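You operate a simulated robot arm through the tools that you are given. There is no shell and no other tool. Be economical: measure what you need, move in short steps, check, and stop when the job is done.

Carry out the task below with a simulated robot arm. There is one attempt and no reset: what you move stays moved.

TASK
Check the cube press with the grey block and save the result.
Fine: block on the slide, slide in, load knob on CHECK, press GO, then SAVE when the display asks; leave the block inside.
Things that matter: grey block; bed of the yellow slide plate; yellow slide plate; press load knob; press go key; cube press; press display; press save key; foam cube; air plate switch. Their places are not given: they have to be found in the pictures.

It is judged by the outcome, as a careful person would: the job done as asked, and still so three seconds after it is handed in. It fails if anything else is knocked over, pushed out of place, dropped, spilled or broken.

THE ROBOT
A 7-joint arm with a two-finger parallel gripper, fixed in place. Base frame: the origin is at the foot of the arm, x ahead of it, y to its left, z up; the work surface is at about z = 820. Lengths are in mm, angles in rad, forces in N, time in s.
With the tool pointing down near the work surface it reaches from about 300 to 700 mm from the base axis. Its first joint turns from -1.152 to 1.152 rad. Payload 1.57 kg.
Tool frame: the origin (TCP) lies between the finger pads and is the grasp point; the fingertips stand 30 mm ahead of it; z points along the fingers, y is the line along which they close. The gripper opens to 110 mm. The fingers are 24 mm wide and 12 mm thick; the gripper's body (48 by 112 mm) begins 78 mm behind the TCP.
Orientation is told as [roll, pitch, yaw] about the base's x, y, z axes, in that order, counted from this pose: with the fingers straight down and closing along the base's y, the tool's x points along the base's -x, its y along +y and its z along -z.

THE INTERFACE
- The arm moves only by the tool play_rows. Its argument "deltas" is a list of rows, each a list of 7 numbers: the shift along the tool's x, y, z in m, then the turn, a rotation vector about the tool's x, y, z in rad, then the opening, from 0 (shut) to 1 (fully open). In form: [[tx, ty, tz, rx, ry, rz, grip], ...]. A call has 1 to 8 rows; each row shifts and turns the commanded pose from where the row before left it, along the tool's axes as they then stand. A row lasts 0.2 s, in which the tool goes at most 50 mm and 0.15 rad; a call with a longer step from one row to the next is refused whole, and so is a gripper value outside its range. A pose out of reach is approached as far as the arm can. The call stops where the force on the tool passes 70 N (or 10 N more than at its start, if that is more) or the arm is blocked; 0.2 s more then pass. The fingers move at their own pace (about 108 mm/s each) and stop on an object; they squeeze with about 43 N. The grip force told is the motor's: it shows also when the fingers shut on nothing. Time passes only in rows, and 0.2 s behind the last, so rows that do not move let the fingers close. It gives the time, the measured TCP pose, the force on the tool (base axes), the opening and the grip force at its end, in the units of the frame above (readings bear some noise), and new pictures: "show" is both (left out), scene, wrist or none.
- Cameras (640 x 400 px; columns grow to the right, rows downward): "scene" is fixed at [158.3, -381.9, 1411.2]; the picture's right is [0.84, -0.54, 0.00], its down [-0.27, -0.42, -0.87] and it looks along [0.46, 0.73, -0.50] (base axes); focal length 335 px, centre (320, 200). "wrist" rides on the gripper at [-36, 0, -80] in the tool frame; the picture's right is [0.00, -1.00, 0.00], its down [0.97, 0.00, -0.24] and it looks along [0.24, 0.00, 0.97] (tool axes); focal length 218 px, centre (320, 200).
- point_at(camera, pixels): for up to 12 pixels [column, row] of the newest picture of that camera ("zoom" is the newest enlarged one), the place [x, y, z] in the base frame of the surface seen there, good to about 3 mm. No time passes.
- close_up(camera, box): a new picture of the part [left, top, right, bottom] of that camera's present view, enlarged. No time passes.
- close_job(): hands the job in; it is judged then, once.

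Work in short steps. Measure before you move; look again where a grasp or a placing could have gone wrong, and mend it. You have 80 turns and 120 pictures in all, the two below and enlarged ones among them. Open the gripper and draw the arm clear of the work before you hand the job in, unless the task says otherwise; then end with one line.

The tools are called by a JSON object that holds its "api" and its "payload". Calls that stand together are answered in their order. play_rows: Moves the arm, as the interface text tells. Its arguments: {"type":"object","properties":{"deltas":{"type":"array"},"show":{"type":"string","enum":["both","scene","wrist","none"]}},"required":["deltas"]} The other tools are called the same way: point_at (camera, pixels) gives the place of the surface under pixels of a picture; close_up (camera, box) takes an enlarged picture of a part of a camera's view; close_job () hands the job in.

At the start:

```text
t: 0.0
tool_pos: [371.4, -40.5, 1191.8]
orientation: [0.0, 0.0, 0.0]
wrist_force: [0.4, 0.5, 0.1]
grip_width: 110.1
grasp_force: 0.0
```

scene: 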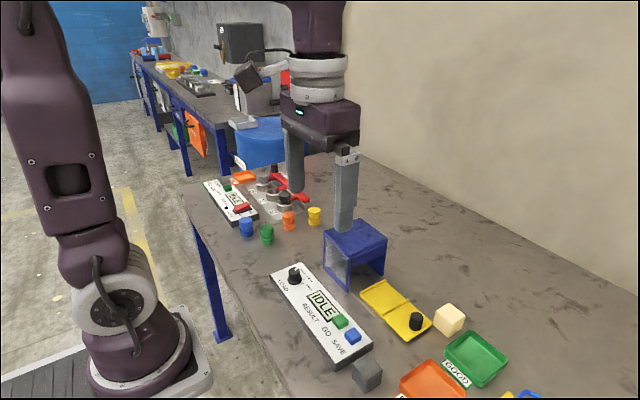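
wrist: 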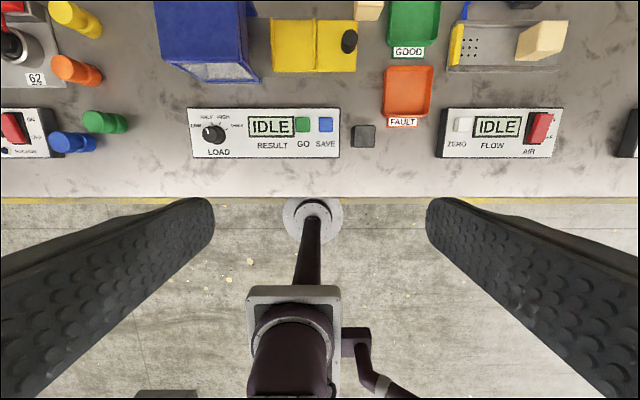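

I'll zoom in on the press panel, the slide and the block first.

{"api": "close_up", "payload": {"camera": "wrist", "box": [150, 0, 450, 187]}}

{"api": "close_up", "payload": {"camera": "scene", "box": [250, 210, 490, 400]}}

{"api": "point_at", "payload": {"camera": "wrist", "pixels": [[363, 136], [302, 125], [325, 125], [213, 133], [296, 45], [349, 41], [336, 45], [275, 45], [352, 45], [205, 60], [272, 70], [367, 10]]}}

```text
2.13 times, centred on (300, 94) of wrist
```

zoom: 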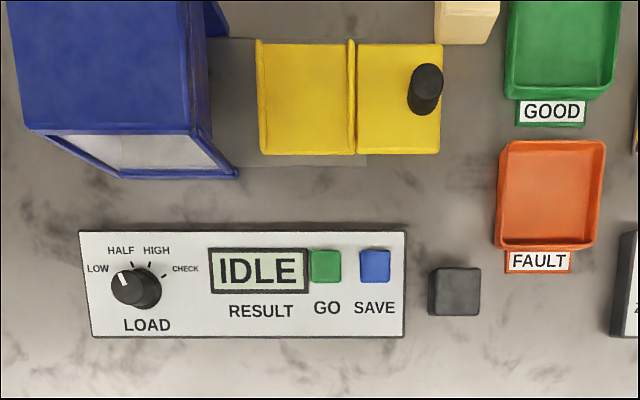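

```text
2.11 times, centred on (370, 305) of scene
```

zoom: 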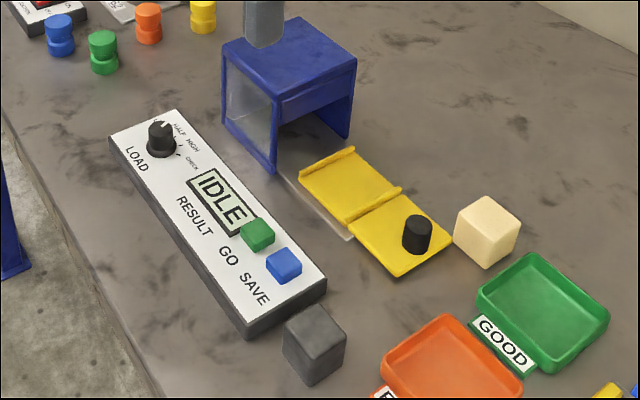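

```text
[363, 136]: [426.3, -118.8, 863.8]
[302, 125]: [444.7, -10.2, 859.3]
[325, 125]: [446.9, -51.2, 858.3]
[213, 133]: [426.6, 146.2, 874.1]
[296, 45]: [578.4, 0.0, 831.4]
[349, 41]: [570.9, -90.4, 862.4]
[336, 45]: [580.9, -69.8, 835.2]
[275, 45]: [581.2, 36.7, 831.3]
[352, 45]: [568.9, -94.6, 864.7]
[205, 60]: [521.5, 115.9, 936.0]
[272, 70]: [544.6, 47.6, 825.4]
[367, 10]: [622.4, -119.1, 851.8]
```

The block sits just right of the panel at about (426,-119), with its top at z≈864. I'll measure its edges, the bed's lips, the handle and the press opening.

{"api": "point_at", "payload": {"camera": "zoom", "pixels": [[315, 306], [343, 336], [312, 355], [286, 340], [329, 365], [345, 152], [306, 180], [396, 190], [349, 219], [352, 185], [418, 220], [326, 285]]}}

{"api": "point_at", "payload": {"camera": "wrist", "pixels": [[352, 127], [374, 127], [353, 145], [373, 145], [272, 22], [314, 22], [314, 70], [355, 70], [160, 62], [248, 62], [250, 81], [232, 5]]}}

```text
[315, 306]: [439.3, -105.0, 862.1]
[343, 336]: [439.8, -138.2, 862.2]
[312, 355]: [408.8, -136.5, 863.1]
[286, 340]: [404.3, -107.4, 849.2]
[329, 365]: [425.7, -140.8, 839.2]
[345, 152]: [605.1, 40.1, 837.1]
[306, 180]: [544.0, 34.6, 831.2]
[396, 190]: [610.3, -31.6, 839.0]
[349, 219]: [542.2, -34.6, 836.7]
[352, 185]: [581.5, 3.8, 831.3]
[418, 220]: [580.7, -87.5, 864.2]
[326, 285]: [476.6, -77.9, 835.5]
```

```text
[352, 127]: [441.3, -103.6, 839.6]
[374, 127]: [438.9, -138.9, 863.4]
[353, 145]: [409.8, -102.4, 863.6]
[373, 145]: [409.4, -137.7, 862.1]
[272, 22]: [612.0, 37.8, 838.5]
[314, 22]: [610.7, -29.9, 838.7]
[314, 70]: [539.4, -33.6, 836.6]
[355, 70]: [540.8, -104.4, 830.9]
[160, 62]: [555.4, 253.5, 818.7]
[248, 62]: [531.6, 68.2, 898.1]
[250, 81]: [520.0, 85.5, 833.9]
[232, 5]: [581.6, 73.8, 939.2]
```

Block: about 40 mm cube centred near (424,-121). Bed: inside x 543–610, y -31..36, floor z≈831. I'll grasp along base x to keep the fingers clear of the lips, so I move above the block and start yawing.

{"api": "play_rows", "payload": {"deltas": [[-0.02, -0.03, 0.04, 0, 0, 0, 1], [-0.02, -0.03, 0.04, 0, 0, 0, 1], [-0.013, -0.021, 0.04, 0, 0, 0, 1], [0, 0, 0, 0, 0, 0.1428, 1], [0, 0, 0, 0, 0, 0.1428, 1], [0, 0, 0, 0, 0, 0.1428, 1], [0, 0, 0, 0, 0, 0.1428, 1], [0, 0, 0, 0, 0, 0.1428, 1]], "show": "none"}}

{"api": "play_rows", "payload": {"deltas": [[0, 0, 0, 0, 0, 0.1428, 1], [0, 0, 0, 0, 0, 0.1428, 1], [0, 0, 0, 0, 0, 0.1428, 1], [0, 0, 0, 0, 0, 0.1428, 1], [0, 0, 0, 0, 0, 0.1428, 1], [0, 0, 0, 0, 0, 0.1428, 0.75], [0, 0, 0, 0, 0, 0, 0.75]]}}

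```text
refused: row 1 steps farther than a row can; nothing moved
```

```text
t: 1.6
tool_pos: [372.7, -42.2, 1193.0]
orientation: [-0.001, 0.001, -0.858]
wrist_force: [-0.1, -0.2, 0.0]
grip_width: 82.6
grasp_force: 0.0
```

scene: 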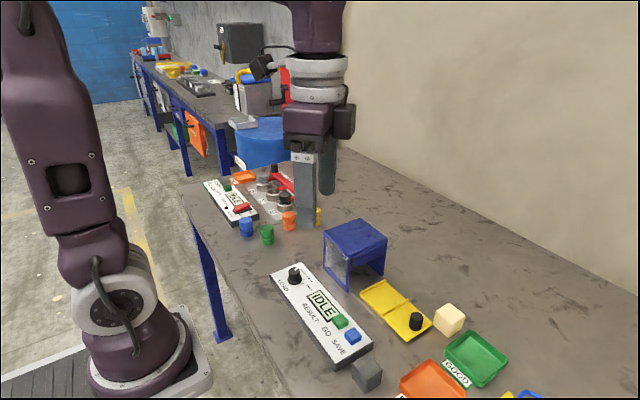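
wrist: 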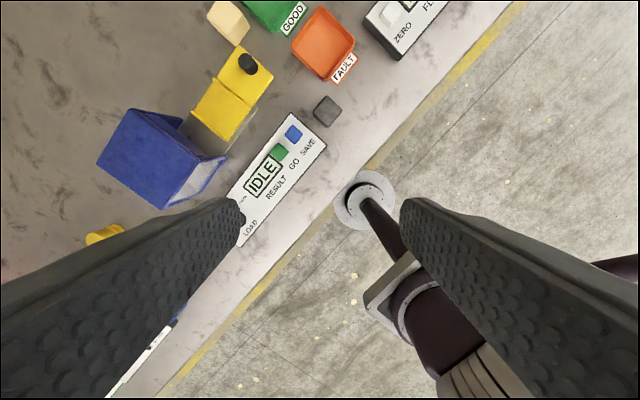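

Yaw is at -0.857. I finish the turn to -1.571, then move over the block (tool x is then base +y, and tool y is base +x).

{"api": "play_rows", "payload": {"deltas": [[0, 0, 0, 0, 0, 0.1428, 0.75], [0, 0, 0, 0, 0, 0.1428, 0.75], [0, 0, 0, 0, 0, 0.1428, 0.75], [0, 0, 0, 0, 0, 0.1428, 0.75], [0, 0, 0, 0, 0, 0.1428, 0.75], [-0.026, 0.017, 0.035, 0, 0, 0, 0.75], [-0.026, 0.017, 0.035, 0, 0, 0, 0.75], [-0.027, 0.018, 0.035, 0, 0, 0, 0.75]], "show": "none"}}

{"api": "play_rows", "payload": {"deltas": [[0, 0, 0.04, 0, 0, 0, 0.75], [0, 0, 0.045, 0, 0, 0, 0.75], [0, 0, 0.04, 0, 0, 0, 0.75], [0, 0, 0, 0, 0, 0, 0.75]]}}

```text
t: 3.4
tool_pos: [425.9, -121.2, 1086.6]
orientation: [0.0, 0.0, -1.571]
wrist_force: [-0.5, 0.6, 0.3]
grip_width: 82.5
grasp_force: 0.0
```

```text
t: 4.4
tool_pos: [422.7, -120.4, 960.3]
orientation: [-0.001, -0.001, -1.571]
wrist_force: [0.3, -0.5, -0.4]
grip_width: 82.6
grasp_force: 0.0
```

scene: 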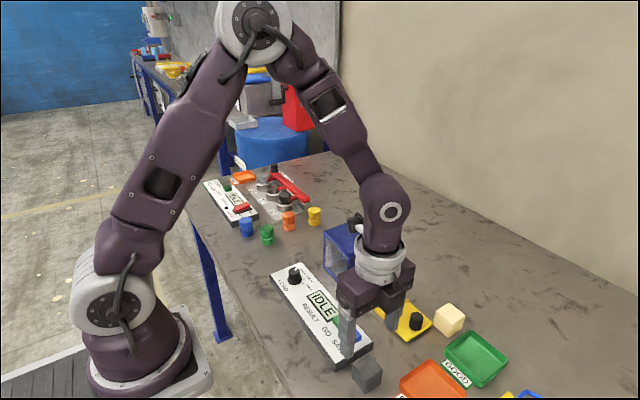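
wrist: 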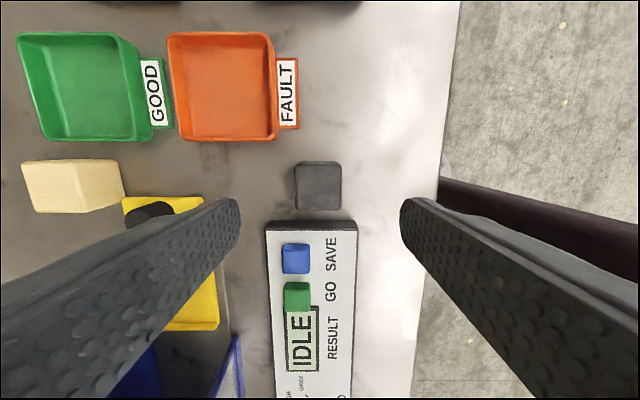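

Aligned above the block with clear finger space on both sides. I descend to TCP z≈862 and grip.

{"api": "play_rows", "payload": {"deltas": [[0, 0, 0.04, 0, 0, 0, 0.75], [0, 0, 0.035, 0, 0, 0, 0.75], [0, 0, 0.023, 0, 0, 0, 0.75], [0, 0, 0, 0, 0, 0, 0.75], [0, 0, 0, 0, 0, 0, 0.3], [0, 0, 0, 0, 0, 0, 0.3], [0, 0, 0, 0, 0, 0, 0.3]]}}

```text
t: 6.0
tool_pos: [423.4, -119.6, 864.4]
orientation: [0.0, 0.0, -1.57]
wrist_force: [0.1, 0.0, 0.4]
grip_width: 39.4
grasp_force: 43.3
```

scene: 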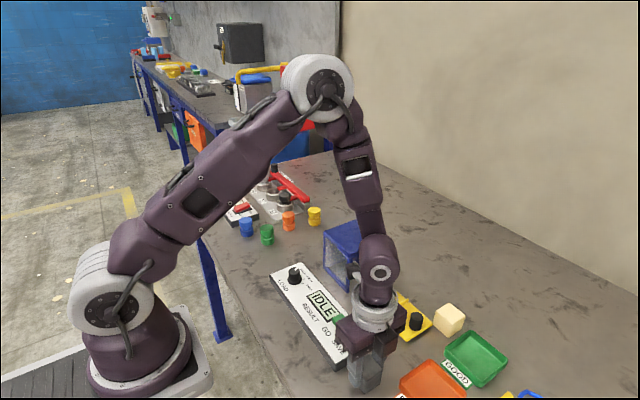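
wrist: 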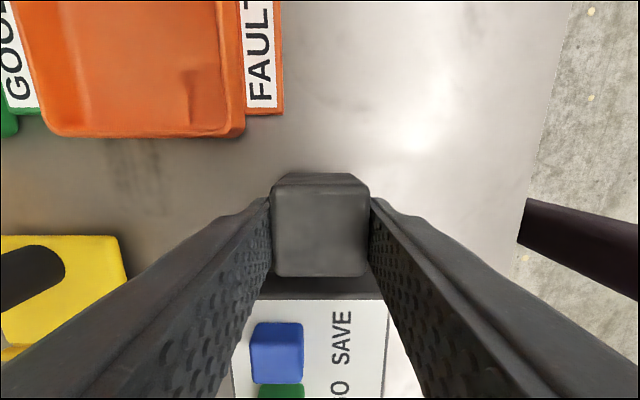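

Gripped (39.4 mm). I lift and carry it over the bed centre at (577,2).

{"api": "play_rows", "payload": {"deltas": [[0, 0, -0.04, 0, 0, 0, 0.3], [0, 0, -0.045, 0, 0, 0, 0.3], [0.024, 0.03, 0, 0, 0, 0, 0.3], [0.024, 0.031, 0, 0, 0, 0, 0.3], [0.024, 0.031, 0, 0, 0, 0, 0.3], [0.024, 0.031, 0, 0, 0, 0, 0.3], [0.026, 0.031, 0, 0, 0, 0, 0.3], [0, 0, 0, 0, 0, 0, 0.3]]}}

```text
t: 7.8
tool_pos: [578.1, 3.8, 949.0]
orientation: [0.001, 0.0, -1.57]
wrist_force: [0.0, 0.9, -0.1]
grip_width: 32.6
grasp_force: 0.2
```

scene: 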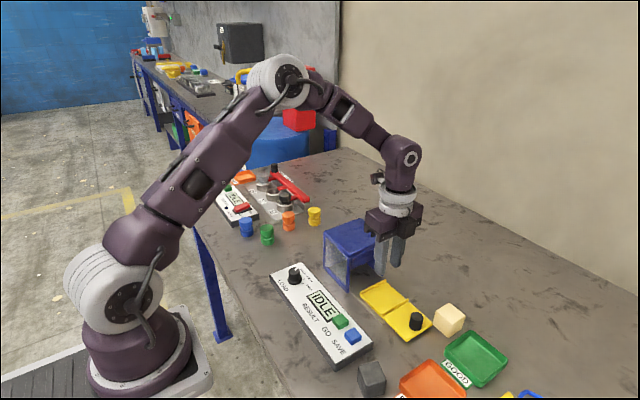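
wrist: 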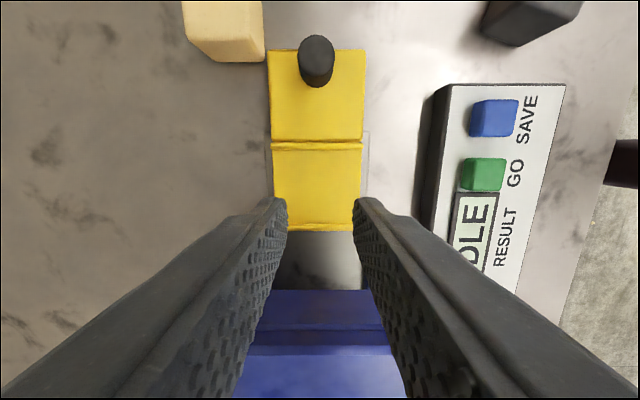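

The grip reads 32.6 mm and the block at (371,377) is still by the panel, so it slipped out on the lift because the grasp was too high. I locate it again.

{"api": "close_up", "payload": {"camera": "scene", "box": [310, 320, 420, 400]}}

{"api": "point_at", "payload": {"camera": "scene", "pixels": [[371, 370], [370, 361], [358, 366], [384, 376], [373, 383], [372, 390]]}}

```text
5.00 times, centred on (365, 360) of scene
```

zoom: 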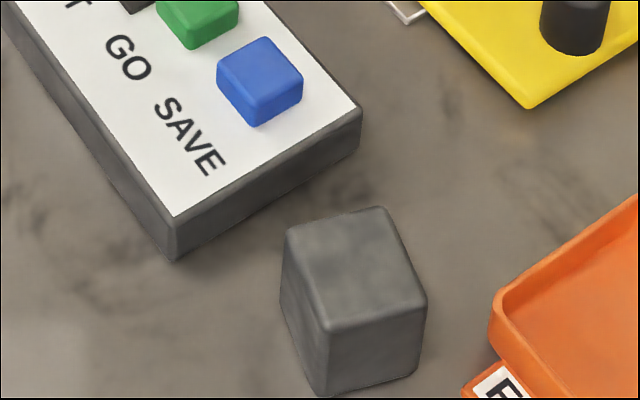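

```text
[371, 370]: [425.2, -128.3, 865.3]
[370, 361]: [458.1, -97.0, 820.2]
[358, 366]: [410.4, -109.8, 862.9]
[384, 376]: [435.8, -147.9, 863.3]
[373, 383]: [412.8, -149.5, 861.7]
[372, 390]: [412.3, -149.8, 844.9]
```

The block is upright but shifted and slightly turned. I measure its top corners.

{"api": "point_at", "payload": {"camera": "zoom", "pixels": [[293, 235], [378, 213], [420, 289], [331, 327], [356, 268], [335, 222], [400, 250], [376, 310], [309, 282]]}}

{"api": "play_rows", "payload": {"deltas": [[-0.024, -0.03, 0, 0, 0, 0, 0.75], [-0.024, -0.031, 0, 0, 0, 0, 0.75], [-0.024, -0.031, 0, 0, 0, 0, 0.75], [-0.024, -0.031, 0, 0, 0, 0, 0.75], [-0.034, -0.031, 0, 0, 0, 0, 0.75], [0, 0, 0, 0, 0, 0, 0.75]], "show": "wrist"}}

```text
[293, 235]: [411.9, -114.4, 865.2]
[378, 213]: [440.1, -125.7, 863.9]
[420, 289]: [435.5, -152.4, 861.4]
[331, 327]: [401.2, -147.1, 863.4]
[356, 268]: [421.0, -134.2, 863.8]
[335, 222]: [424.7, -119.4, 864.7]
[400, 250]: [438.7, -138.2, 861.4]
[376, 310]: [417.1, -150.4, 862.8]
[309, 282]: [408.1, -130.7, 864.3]
```

```text
t: 9.2
tool_pos: [425.0, -129.1, 949.5]
orientation: [0.0, 0.0, -1.573]
wrist_force: [-0.4, -0.4, 0.4]
grip_width: 82.7
grasp_force: 0.1
```

wrist: 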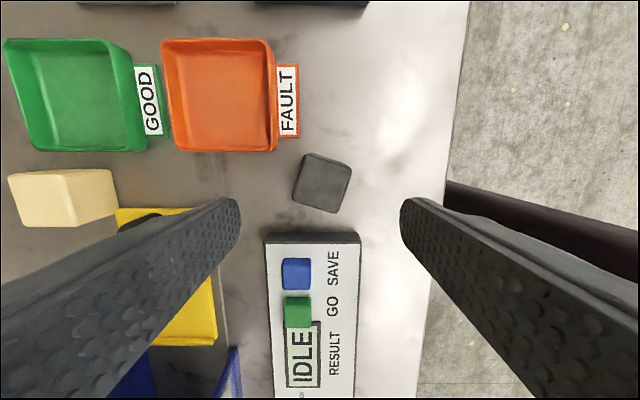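

Block centre ≈(422,-134), turned ≈0.34 rad clockwise. I align to it and descend deeper, to z≈854, to put the whole pad on it.

{"api": "play_rows", "payload": {"deltas": [[-0.005, -0.003, 0, 0, 0, 0, 0.75], [0, 0, 0, 0, 0, 0.115, 0.75], [0, 0, 0, 0, 0, 0.115, 0.75], [0, 0, 0, 0, 0, 0.11, 0.75], [0, 0, 0.03, 0, 0, 0, 0.75], [0, 0, 0, 0, 0, 0, 0.75]], "show": "wrist"}}

```text
t: 10.6
tool_pos: [421.6, -132.8, 919.8]
orientation: [0.001, 0.0, -1.911]
wrist_force: [0.1, 0.0, 0.2]
grip_width: 82.5
grasp_force: 0.1
```

wrist: 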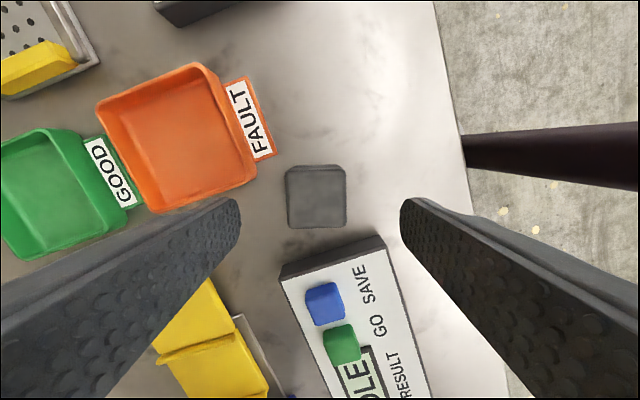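

Aligned. I check the orange tray's clearance before going down with a narrower opening.

{"api": "point_at", "payload": {"camera": "wrist", "pixels": [[253, 180], [275, 152], [250, 158], [330, 200], [290, 200], [345, 200], [316, 170], [316, 226]]}}

{"api": "play_rows", "payload": {"deltas": [[0, 0, 0, 0, 0, 0, 0.55], [0, 0, 0.03, 0, 0, 0, 0.55]], "show": "wrist"}}

```text
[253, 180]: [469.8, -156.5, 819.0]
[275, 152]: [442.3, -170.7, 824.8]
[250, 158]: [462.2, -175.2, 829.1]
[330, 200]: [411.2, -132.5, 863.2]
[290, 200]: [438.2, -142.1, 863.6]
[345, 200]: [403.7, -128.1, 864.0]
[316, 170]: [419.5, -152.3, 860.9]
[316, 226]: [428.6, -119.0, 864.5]
```

```text
t: 11.2
tool_pos: [421.0, -133.8, 888.9]
orientation: [0.002, 0.0, -1.911]
wrist_force: [1.2, 0.0, -0.2]
grip_width: 60.5
grasp_force: 0.0
```

wrist: 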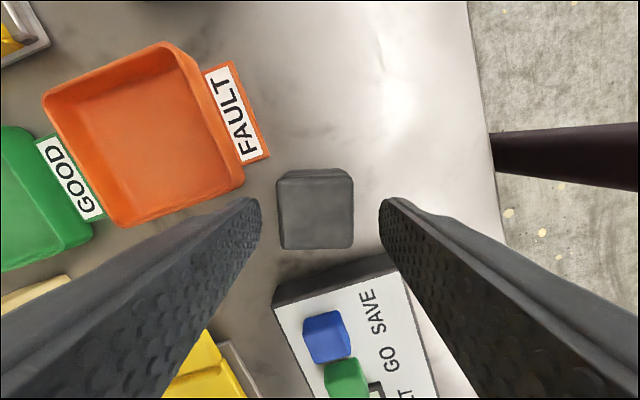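

Clearances are fine. Down to 854 and grip fully.

{"api": "play_rows", "payload": {"deltas": [[0, 0, 0.02, 0, 0, 0, 0.52], [0, 0, 0.015, 0, 0, 0, 0.52], [0, 0, 0, 0, 0, 0, 0.52], [0, 0, 0, 0, 0, 0, 0], [0, 0, 0, 0, 0, 0, 0], [0, 0, 0, 0, 0, 0, 0]], "show": "none"}}

{"api": "play_rows", "payload": {"deltas": [[0, 0, -0.01, 0, 0, 0, 0], [0, 0, -0.015, 0, 0, 0, 0], [0, 0, 0, 0, 0, 0, 0]]}}

```text
t: 12.6
tool_pos: [422.4, -132.6, 855.0]
orientation: [-0.001, 0.0, -1.911]
wrist_force: [-0.4, -0.9, 0.3]
grip_width: 39.6
grasp_force: 42.7
```

```text
t: 13.4
tool_pos: [422.9, -132.3, 880.8]
orientation: [0.002, -0.001, -1.911]
wrist_force: [0.5, 0.1, -3.2]
grip_width: 39.8
grasp_force: 43.0
```

scene: 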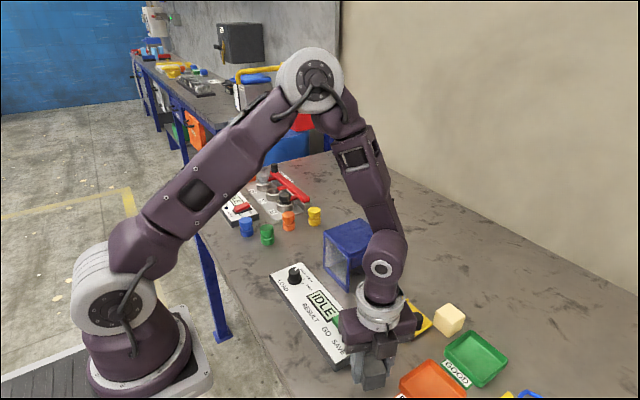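
wrist: 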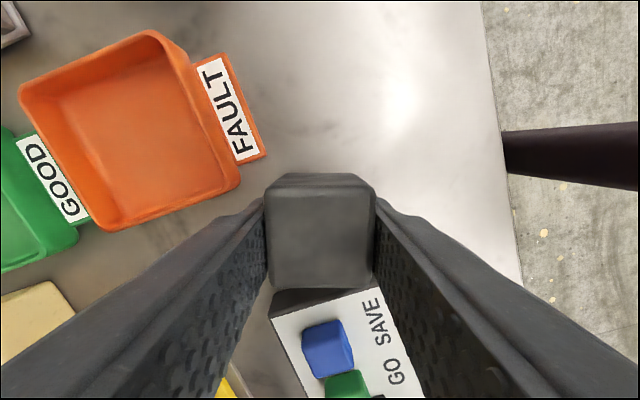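

Held (39.8 mm, 3.2 N load). I lift gently and turn back to yaw -1.571.

{"api": "play_rows", "payload": {"deltas": [[0, 0, -0.02, 0, 0, 0, 0], [0, 0, -0.025, 0, 0, 0, 0], [0, 0, -0.02, 0, 0, 0, 0], [0, 0, 0, 0, 0, -0.085, 0], [0, 0, 0, 0, 0, -0.085, 0], [0, 0, 0, 0, 0, -0.085, 0], [0, 0, 0, 0, 0, -0.085, 0]], "show": "none"}}

{"api": "play_rows", "payload": {"deltas": [[0.02, 0.022, 0, 0, 0, 0, 0], [0.022, 0.026, 0, 0, 0, 0, 0], [0.022, 0.026, 0, 0, 0, 0, 0], [0.022, 0.026, 0, 0, 0, 0, 0], [0.022, 0.026, 0, 0, 0, 0, 0], [0.022, 0.026, 0, 0, 0, 0, 0], [0.004, 0.003, 0, 0, 0, 0, 0], [0, 0, 0, 0, 0, 0, 0]]}}

```text
t: 15.0
tool_pos: [422.7, -133.4, 944.5]
orientation: [-0.001, 0.001, -1.57]
wrist_force: [0.5, 0.5, -2.2]
grip_width: 39.6
grasp_force: 43.1
```

```text
t: 16.8
tool_pos: [576.8, 1.3, 943.8]
orientation: [0.0, -0.002, -1.571]
wrist_force: [0.1, 0.7, -2.9]
grip_width: 39.8
grasp_force: 43.0
```

scene: 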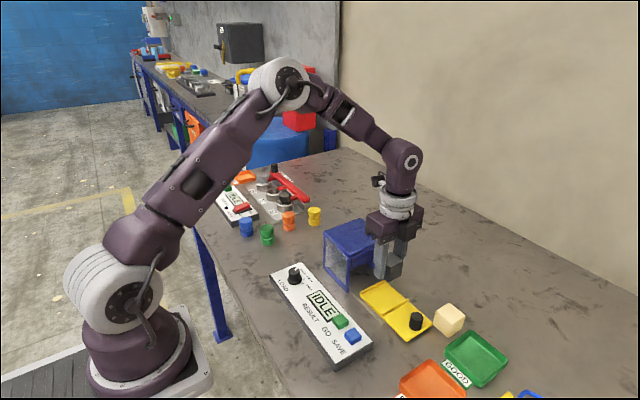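
wrist: 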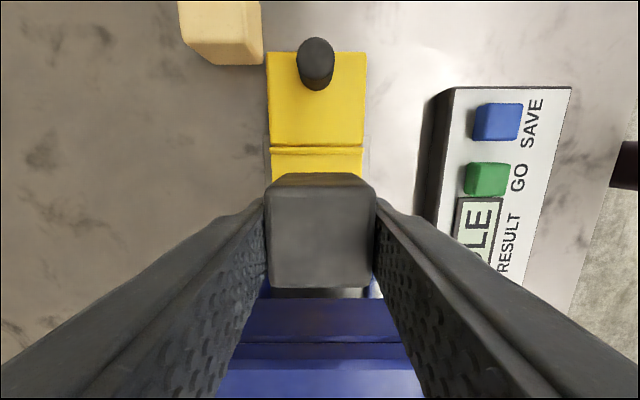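

Block is over the bed. I lower to TCP≈866, where the block just touches, watching force.

{"api": "play_rows", "payload": {"deltas": [[0, 0, 0.03, 0, 0, 0, 0], [0, 0, 0.03, 0, 0, 0, 0], [0, 0, 0.012, 0, 0, 0, 0], [0, 0, 0.005, 0, 0, 0, 0], [0, 0, 0, 0, 0, 0, 0]]}}

```text
t: 18.0
tool_pos: [575.7, -1.0, 867.8]
orientation: [0.0, 0.0, -1.57]
wrist_force: [0.3, -0.5, -1.9]
grip_width: 39.6
grasp_force: 42.8
```

scene: 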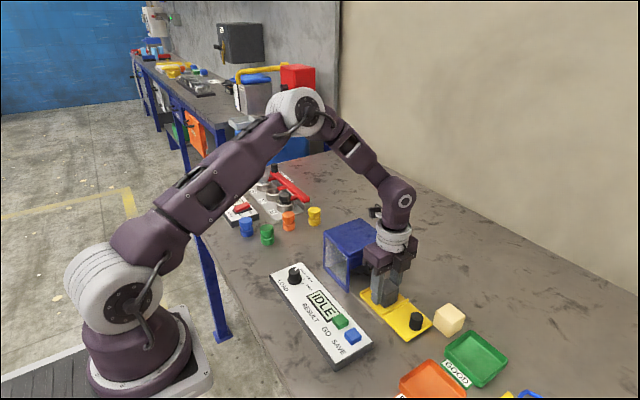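
wrist: 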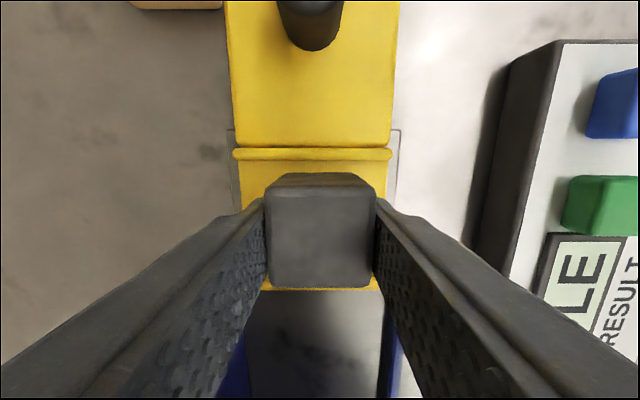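

Still bearing most of the weight, so I go 2 mm lower, release to 56 mm and rise.

{"api": "play_rows", "payload": {"deltas": [[0, 0, 0.002, 0, 0, 0, 0], [0, 0, 0.001, 0, 0, 0, 0], [0, 0, 0, 0, 0, 0, 0.52], [0, 0, 0, 0, 0, 0, 0.55], [0, 0, -0.03, 0, 0, 0, 0.55], [0, 0, -0.04, 0, 0, 0, 0.55], [0, 0, -0.03, 0, 0, 0, 0.55]]}}

```text
t: 19.6
tool_pos: [575.2, 0.4, 966.5]
orientation: [0.001, -0.001, -1.571]
wrist_force: [-0.8, -0.7, 0.7]
grip_width: 60.5
grasp_force: 0.1
```

scene: 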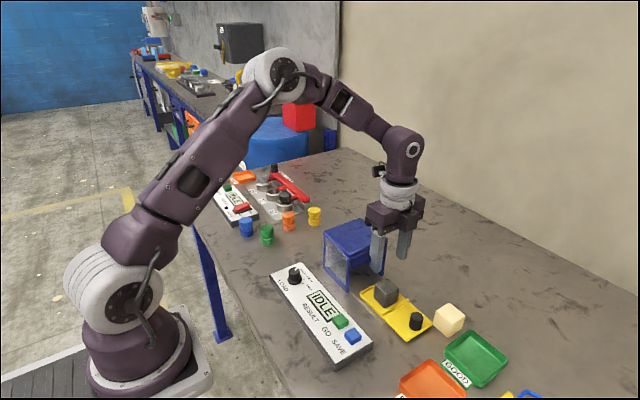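
wrist: 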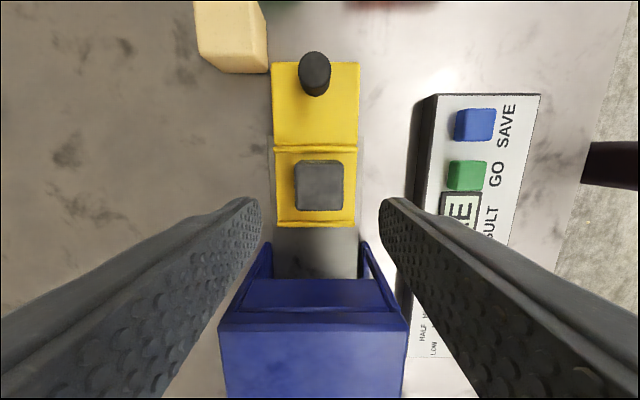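

Block sits flat in the bed. Next I measure the handle, the foam cube nearby and the press front.

{"api": "close_up", "payload": {"camera": "wrist", "box": [180, 0, 420, 150]}}

{"api": "point_at", "payload": {"camera": "wrist", "pixels": [[315, 60], [301, 62], [328, 62], [315, 53], [267, 70], [266, 40], [232, 60], [262, 300], [240, 325], [390, 325], [318, 320], [318, 390]]}}

{"api": "point_at", "payload": {"camera": "scene", "pixels": [[417, 315], [416, 322], [434, 322], [440, 330], [437, 312], [360, 222], [325, 235], [350, 248], [385, 238], [350, 225]]}}

```text
2.67 times, centred on (300, 75) of wrist
```

zoom: 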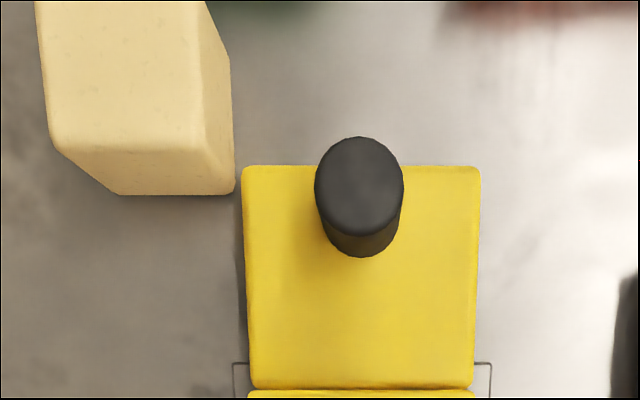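

```text
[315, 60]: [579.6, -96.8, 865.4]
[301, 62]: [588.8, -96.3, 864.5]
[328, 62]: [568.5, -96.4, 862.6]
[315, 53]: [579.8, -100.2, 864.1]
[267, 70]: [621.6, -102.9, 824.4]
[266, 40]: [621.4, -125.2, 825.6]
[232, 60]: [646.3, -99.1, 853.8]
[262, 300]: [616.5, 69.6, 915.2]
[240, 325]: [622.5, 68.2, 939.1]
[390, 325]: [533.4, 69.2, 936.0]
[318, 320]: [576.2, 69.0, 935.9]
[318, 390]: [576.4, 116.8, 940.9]
```

```text
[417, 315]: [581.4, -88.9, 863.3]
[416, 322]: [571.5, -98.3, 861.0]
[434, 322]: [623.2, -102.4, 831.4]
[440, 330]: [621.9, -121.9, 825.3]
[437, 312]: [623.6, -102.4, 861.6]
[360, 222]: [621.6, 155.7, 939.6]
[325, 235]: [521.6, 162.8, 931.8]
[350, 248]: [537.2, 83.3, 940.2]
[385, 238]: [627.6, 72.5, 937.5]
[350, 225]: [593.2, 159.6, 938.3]
```

Handle centre ≈(578,-91), top 865, diameter ~24; the foam cube starts at x≈622, so I use an opening of ~44 mm. I move above the handle.

{"api": "play_rows", "payload": {"deltas": [[-0.03, 0.001, 0, 0, 0, 0, 0.4], [-0.03, 0.001, 0, 0, 0, 0, 0.4], [-0.032, 0.001, 0, 0, 0, 0, 0.4], [0, 0, 0.03, 0, 0, 0, 0.4], [0, 0, 0.02, 0, 0, 0, 0.4], [0, 0, 0, 0, 0, 0, 0.4]]}}

```text
t: 21.0
tool_pos: [577.8, -91.0, 913.4]
orientation: [0.0, 0.0, -1.572]
wrist_force: [-0.2, -0.4, 0.8]
grip_width: 44.3
grasp_force: 0.2
```

scene: 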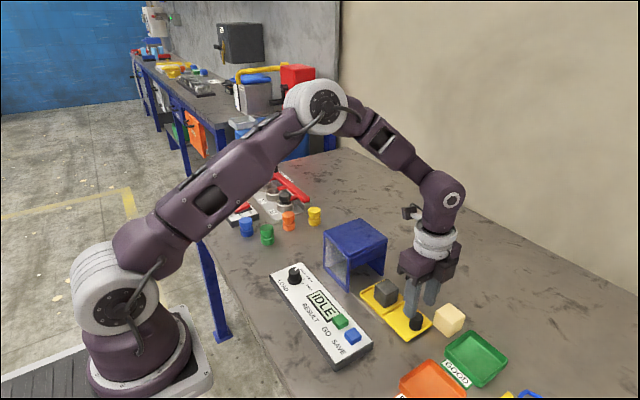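
wrist: 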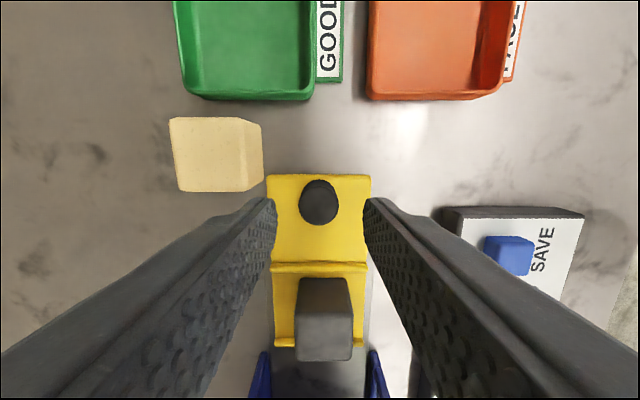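

Well centred on the handle. I descend to 868 and grip it.

{"api": "play_rows", "payload": {"deltas": [[0, 0, 0.03, 0, 0, 0, 0.4], [0, 0, 0.015, 0, 0, 0, 0.4], [0, 0, 0, 0, 0, 0, 0.4], [0, 0, 0, 0, 0, 0, 0], [0, 0, 0, 0, 0, 0, 0], [0, 0, 0, 0, 0, 0, 0]]}}

```text
t: 22.4
tool_pos: [580.5, -93.3, 869.8]
orientation: [0.001, 0.001, -1.572]
wrist_force: [-2.0, 0.5, -5.1]
grip_width: 25.4
grasp_force: 37.0
```

scene: 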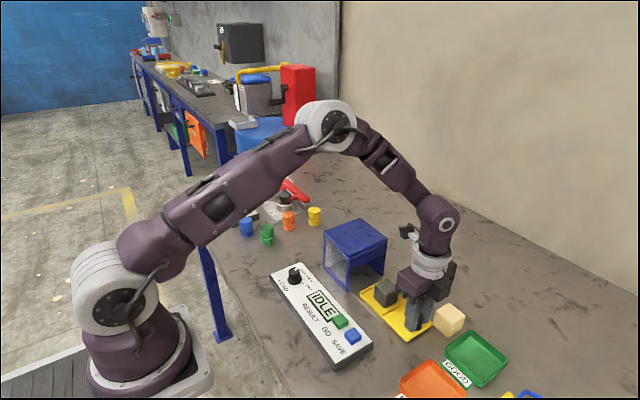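
wrist: 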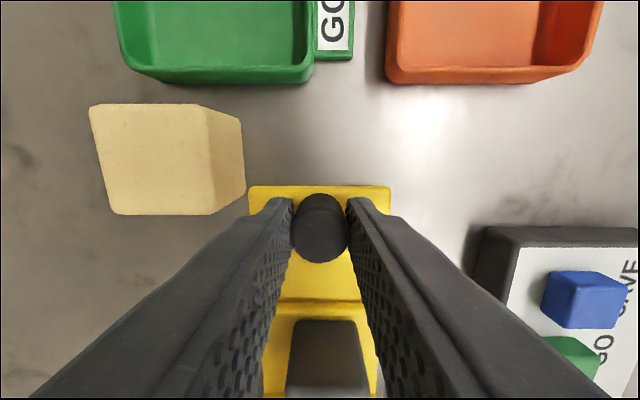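

Handle gripped. I push the slide in along +y at gentle speed.

{"api": "play_rows", "payload": {"deltas": [[0.006, 0, 0, 0, 0, 0, 0], [0.01, 0, 0, 0, 0, 0, 0], [0.012, 0, 0, 0, 0, 0, 0], [0.012, 0, 0, 0, 0, 0, 0], [0.012, 0, 0, 0, 0, 0, 0], [0.012, 0, 0, 0, 0, 0, 0], [0.008, 0, 0, 0, 0, 0, 0], [0.004, 0, 0, 0, 0, 0, 0]]}}

```text
t: 24.2
tool_pos: [579.6, -13.7, 869.3]
orientation: [-0.001, 0.0, -1.572]
wrist_force: [14.1, -0.3, -21.3]
grip_width: 25.5
grasp_force: 36.5
```

scene: 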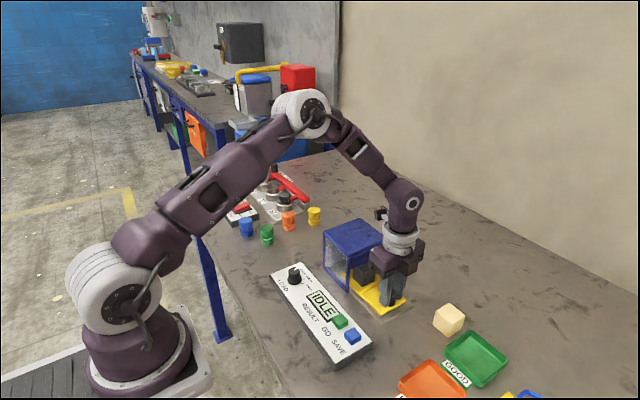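
wrist: 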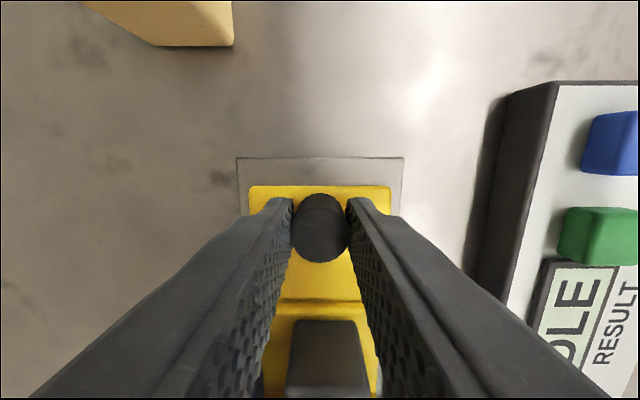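

Sliding well. I continue, easing the side load by about 1 mm.

{"api": "play_rows", "payload": {"deltas": [[0.006, 0.001, 0.001, 0, 0, 0, 0], [0.008, 0, 0, 0, 0, 0, 0], [0.008, 0, 0, 0, 0, 0, 0], [0.006, 0, 0, 0, 0, 0, 0], [0.004, 0, 0, 0, 0, 0, 0], [0, 0, 0, 0, 0, 0, 0]]}}

```text
t: 25.6
tool_pos: [579.4, 16.8, 869.6]
orientation: [0.002, 0.0, -1.569]
wrist_force: [-3.7, 1.0, 30.8]
grip_width: 25.4
grasp_force: 36.6
```

scene: 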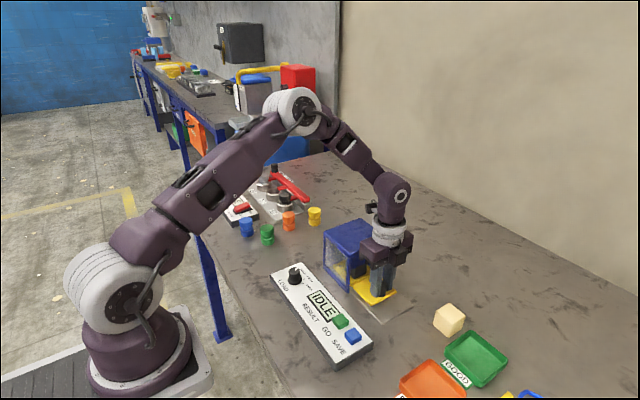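
wrist: 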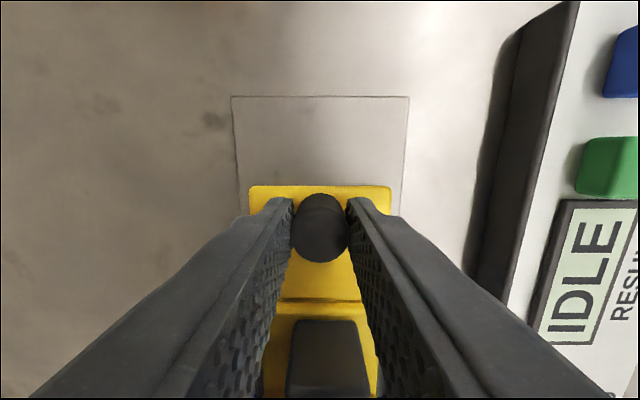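

Continuing in small steps until it meets the stop.

{"api": "play_rows", "payload": {"deltas": [[0.004, 0, -0.0006, 0, 0, 0, 0], [0.004, 0, 0, 0, 0, 0, 0], [0.003, 0, 0, 0, 0, 0, 0], [0.003, 0, 0, 0, 0, 0, 0], [0, 0, 0, 0, 0, 0, 0]], "show": "none"}}

```text
t: 26.8
tool_pos: [580.4, 27.4, 868.2]
orientation: [-0.002, -0.006, -1.57]
wrist_force: [-1.0, -32.5, -4.5]
grip_width: 25.8
grasp_force: 36.9
```

Reaction of -32 N in y at y≈27 after 120 mm of travel, so the end stop has been reached. I relax slightly, open and rise to look.

{"api": "play_rows", "payload": {"deltas": [[-0.002, 0, 0, 0, 0, 0, 0], [0, 0, 0, 0, 0, 0, 0.4], [0, 0, 0, 0, 0, 0, 0.4], [0, 0, -0.03, 0, 0, 0, 0.4], [-0.02, -0.01, -0.035, 0, 0, 0, 0.4], [-0.035, -0.025, 0, 0, 0, 0, 0.4], [-0.035, -0.025, 0, 0, 0, 0, 0.4], [0, 0, 0, 0, 0, 0, 0.4]]}}

```text
t: 28.6
tool_pos: [520.5, -64.5, 935.4]
orientation: [0.0, 0.001, -1.57]
wrist_force: [-0.6, 0.6, -0.6]
grip_width: 44.4
grasp_force: 0.0
```

scene: 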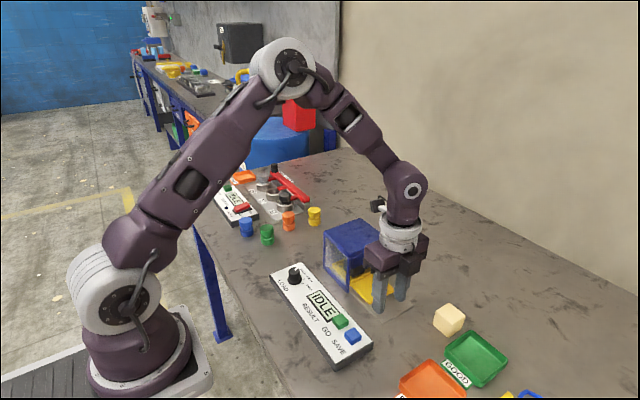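
wrist: 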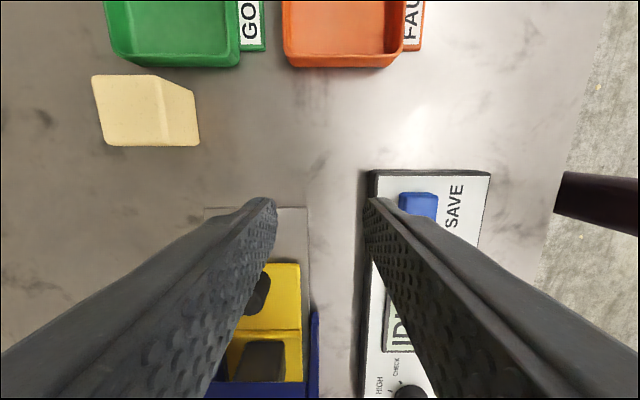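

The slide is in with the block inside. I lift and go above the load knob (~(427,146)), then turn the hand back to yaw 0 for the twist.

{"api": "play_rows", "payload": {"deltas": [[0, 0, -0.035, 0, 0, 0, 0.4], [0, -0.02, -0.03, 0, 0, 0, 0.4], [0.035, -0.02, 0, 0, 0, 0, 0.4], [0.04, -0.02, 0, 0, 0, 0, 0.4], [0.045, -0.017, 0, 0, 0, 0, 0.4], [0.045, -0.017, 0, 0, 0, 0, 0.4], [0.045, 0, 0, 0, 0, 0, 0.4], [0, 0, 0, 0, 0, -0.1428, 0.4]], "show": "none"}}

{"api": "play_rows", "payload": {"deltas": [[0, 0, 0, 0, 0, -0.1428, 0.4], [0, 0, 0, 0, 0, -0.1428, 0.4], [0, 0, 0, 0, 0, -0.1428, 0.4], [0, 0, 0, 0, 0, -0.1428, 0.4], [0, 0, 0, 0, 0, -0.1428, 0.4], [0, 0, 0, 0, 0, -0.1428, 0.4], [0, 0, 0, 0, 0, -0.1428, 0.4], [0, 0, 0, 0, 0, -0.1428, 0.4]], "show": "none"}}

{"api": "play_rows", "payload": {"deltas": [[0, 0, 0, 0, 0, -0.1428, 0.4], [0, 0, 0, 0, 0, -0.1428, 0.4], [0, 0, 0, 0, 0, 0, 0.4]]}}

{"api": "close_up", "payload": {"camera": "wrist", "box": [240, 130, 400, 230]}}

```text
t: 30.4
tool_pos: [427.4, 148.2, 1000.6]
orientation: [0.0, 0.0, -1.428]
wrist_force: [-0.5, 0.2, -0.4]
grip_width: 44.0
grasp_force: 0.2
```

```text
t: 32.2
tool_pos: [426.5, 148.2, 999.1]
orientation: [0.0, 0.001, -0.282]
wrist_force: [-0.2, 0.2, 0.2]
grip_width: 44.1
grasp_force: 0.0
```

```text
t: 33.0
tool_pos: [425.3, 148.0, 999.2]
orientation: [0.0, 0.001, 0.001]
wrist_force: [-0.6, 0.3, -0.1]
grip_width: 44.1
grasp_force: 0.0
```

scene: 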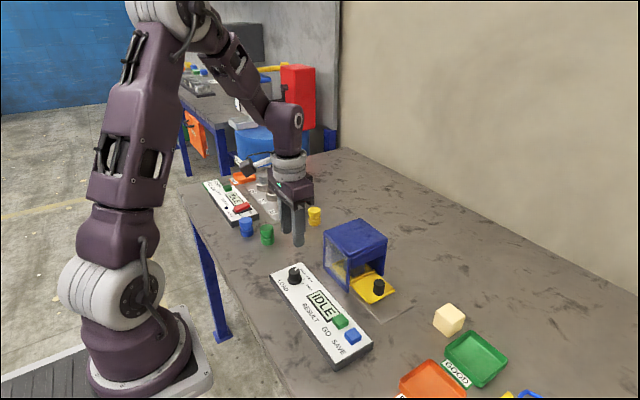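
wrist: 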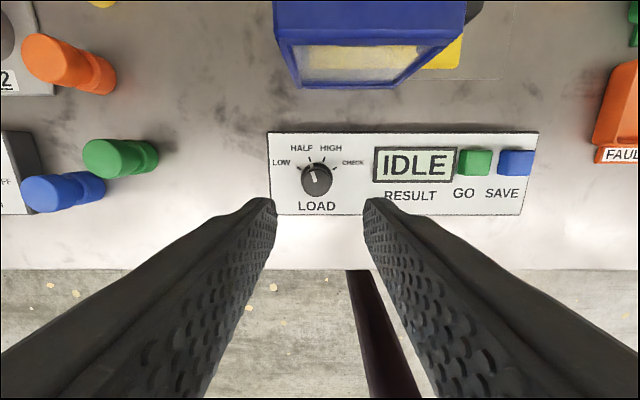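

```text
4.00 times, centred on (320, 180) of wrist
```

zoom: 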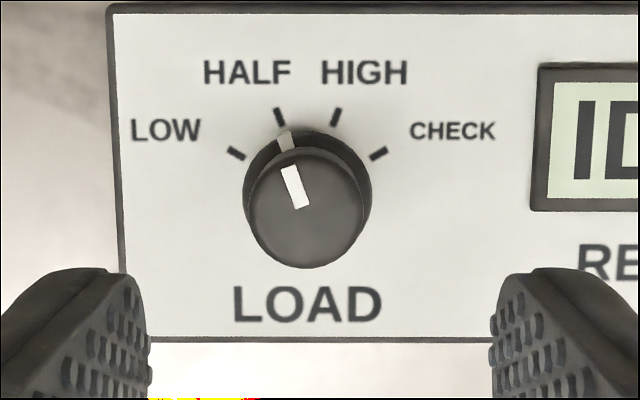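

The knob points at HALF (about -20°); CHECK is at about +60°, so it needs 80° clockwise (1.396 rad). I measure the knob's centre.

{"api": "point_at", "payload": {"camera": "wrist", "pixels": [[316.7, 182], [302.5, 182], [331, 182], [317, 195], [317, 169], [299, 168], [335, 168], [310, 159], [324, 159], [285, 205]]}}

```text
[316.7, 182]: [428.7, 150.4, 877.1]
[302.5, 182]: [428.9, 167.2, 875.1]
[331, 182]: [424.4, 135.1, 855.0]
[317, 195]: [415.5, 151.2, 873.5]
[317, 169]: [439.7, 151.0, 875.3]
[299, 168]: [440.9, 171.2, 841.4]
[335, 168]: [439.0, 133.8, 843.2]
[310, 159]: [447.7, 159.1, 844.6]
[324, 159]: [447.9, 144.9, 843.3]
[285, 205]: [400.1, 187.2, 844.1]
```

Knob centre ≈(428,151.5), top 876, panel 843. I align and descend to TCP z≈882.

{"api": "play_rows", "payload": {"deltas": [[-0.0027, 0.0035, 0.03, 0, 0, 0, 0.46], [0, 0, 0.04, 0, 0, 0, 0.46], [0, 0, 0.03, 0, 0, 0, 0.46], [0, 0, 0.017, 0, 0, 0, 0.46], [0, 0, 0, 0, 0, 0, 0.46]], "show": "wrist"}}

```text
t: 34.2
tool_pos: [428.3, 151.5, 881.4]
orientation: [-0.001, -0.001, -0.001]
wrist_force: [-0.3, -0.6, 0.7]
grip_width: 50.9
grasp_force: 0.1
```

wrist: 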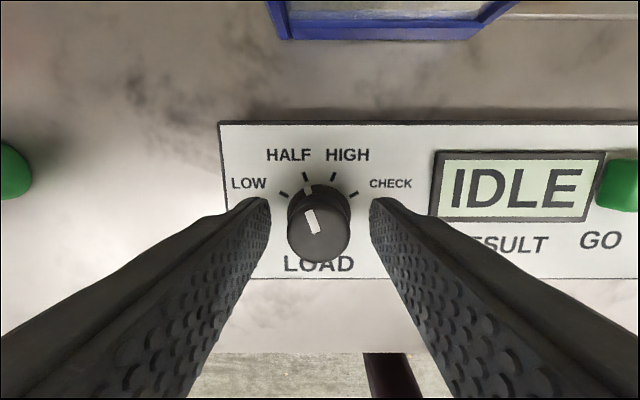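

Centred. Grip, then turn clockwise in steps (1.4 rad total).

{"api": "play_rows", "payload": {"deltas": [[0, 0, 0, 0, 0, 0, 0], [0, 0, 0, 0, 0, 0, 0], [0, 0, 0, 0, 0, 0.14, 0], [0, 0, 0, 0, 0, 0.14, 0], [0, 0, 0, 0, 0, 0.14, 0], [0, 0, 0, 0, 0, 0.14, 0], [0, 0, 0, 0, 0, 0.14, 0], [0, 0, 0, 0, 0, 0, 0]]}}

```text
t: 36.0
tool_pos: [428.3, 151.0, 880.7]
orientation: [-0.003, 0.001, -0.701]
wrist_force: [-0.6, 1.5, -37.2]
grip_width: 34.1
grasp_force: 41.5
```

scene: 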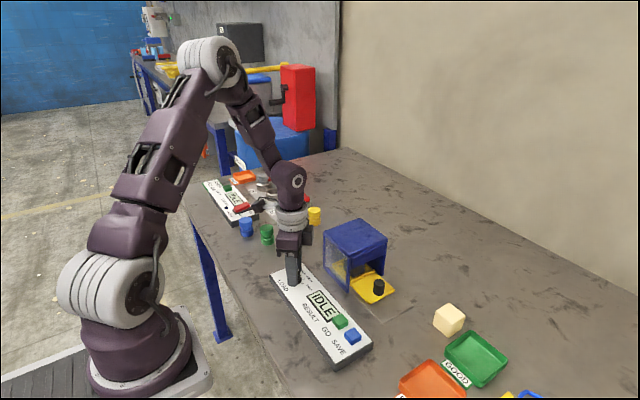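
wrist: 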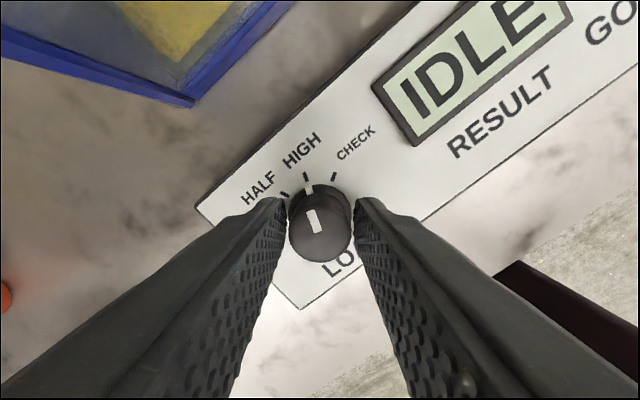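

The knob turns with the gripper (pointer just past/at HIGH). I turn the remaining 0.7 rad.

{"api": "play_rows", "payload": {"deltas": [[0, 0, 0.0008, 0, 0, 0.14, 0], [0, 0, 0, 0, 0, 0.14, 0], [0, 0, 0, 0, 0, 0.14, 0], [0, 0, 0, 0, 0, 0.14, 0], [0, 0, 0, 0, 0, 0.136, 0], [0, 0, 0, 0, 0, 0, 0]]}}

{"api": "close_up", "payload": {"camera": "wrist", "box": [200, 130, 440, 280]}}

```text
t: 37.4
tool_pos: [427.6, 151.3, 881.4]
orientation: [-0.003, 0.001, -1.397]
wrist_force: [-18.5, -15.3, -16.4]
grip_width: 34.1
grasp_force: 41.9
```

scene: 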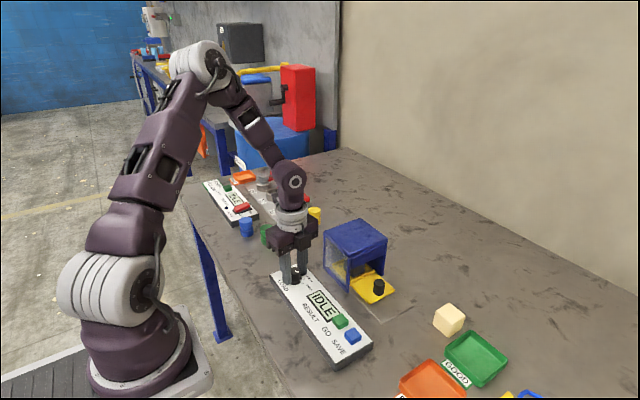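
wrist: 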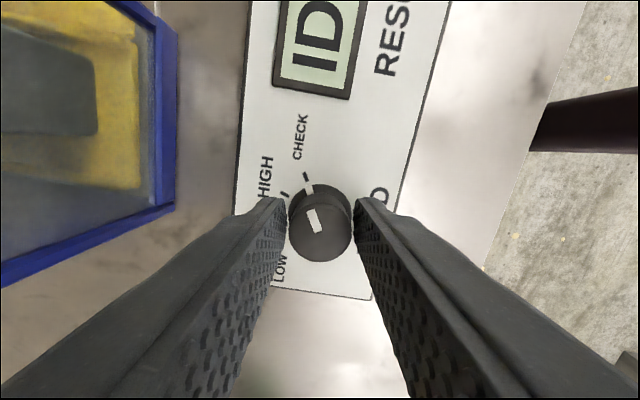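

```text
2.67 times, centred on (320, 205) of wrist
```

zoom: 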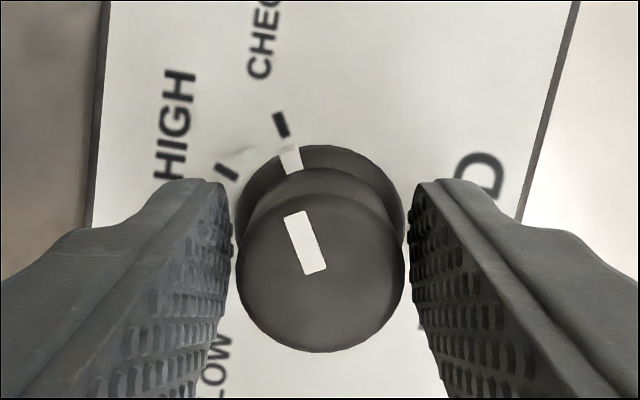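

The pointer lines up with the CHECK tick. I release, rise and verify.

{"api": "play_rows", "payload": {"deltas": [[0, 0, 0, 0, 0, 0, 0.46], [0, 0, 0, 0, 0, 0, 0.46], [0, 0, -0.03, 0, 0, 0, 0.46], [0, 0, -0.04, 0, 0, 0, 0.46], [0, 0, -0.03, 0, 0, 0, 0], [0, 0, 0, 0, 0, 0, 0], [0, 0, 0, 0, 0, 0, 0]]}}

{"api": "close_up", "payload": {"camera": "wrist", "box": [240, 100, 400, 200]}}

{"api": "point_at", "payload": {"camera": "scene", "pixels": [[340, 321], [354, 336], [339, 318], [353, 333], [339, 323]]}}

```text
t: 39.0
tool_pos: [430.3, 151.9, 982.9]
orientation: [0.0, 0.0, -1.397]
wrist_force: [0.5, -0.4, 0.0]
grip_width: 0.0
grasp_force: 21.0
```

scene: 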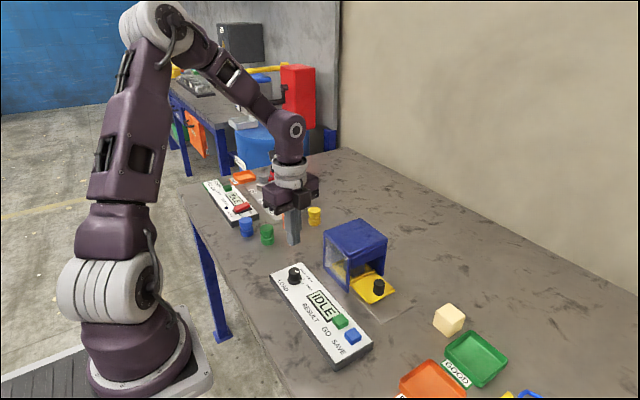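
wrist: 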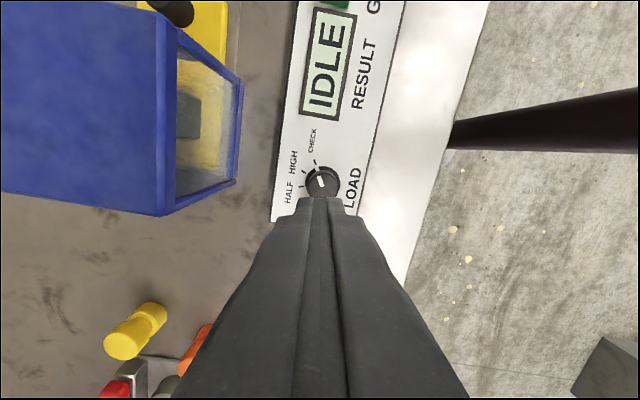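

```text
4.00 times, centred on (320, 150) of wrist
```

zoom: 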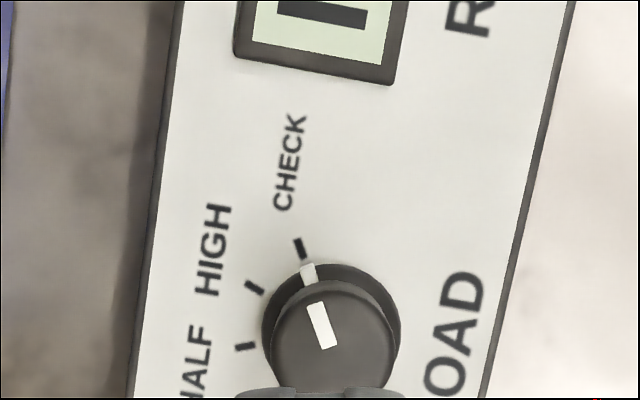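

```text
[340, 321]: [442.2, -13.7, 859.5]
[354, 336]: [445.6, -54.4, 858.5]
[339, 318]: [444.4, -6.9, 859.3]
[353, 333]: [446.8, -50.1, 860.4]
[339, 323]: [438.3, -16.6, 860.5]
```

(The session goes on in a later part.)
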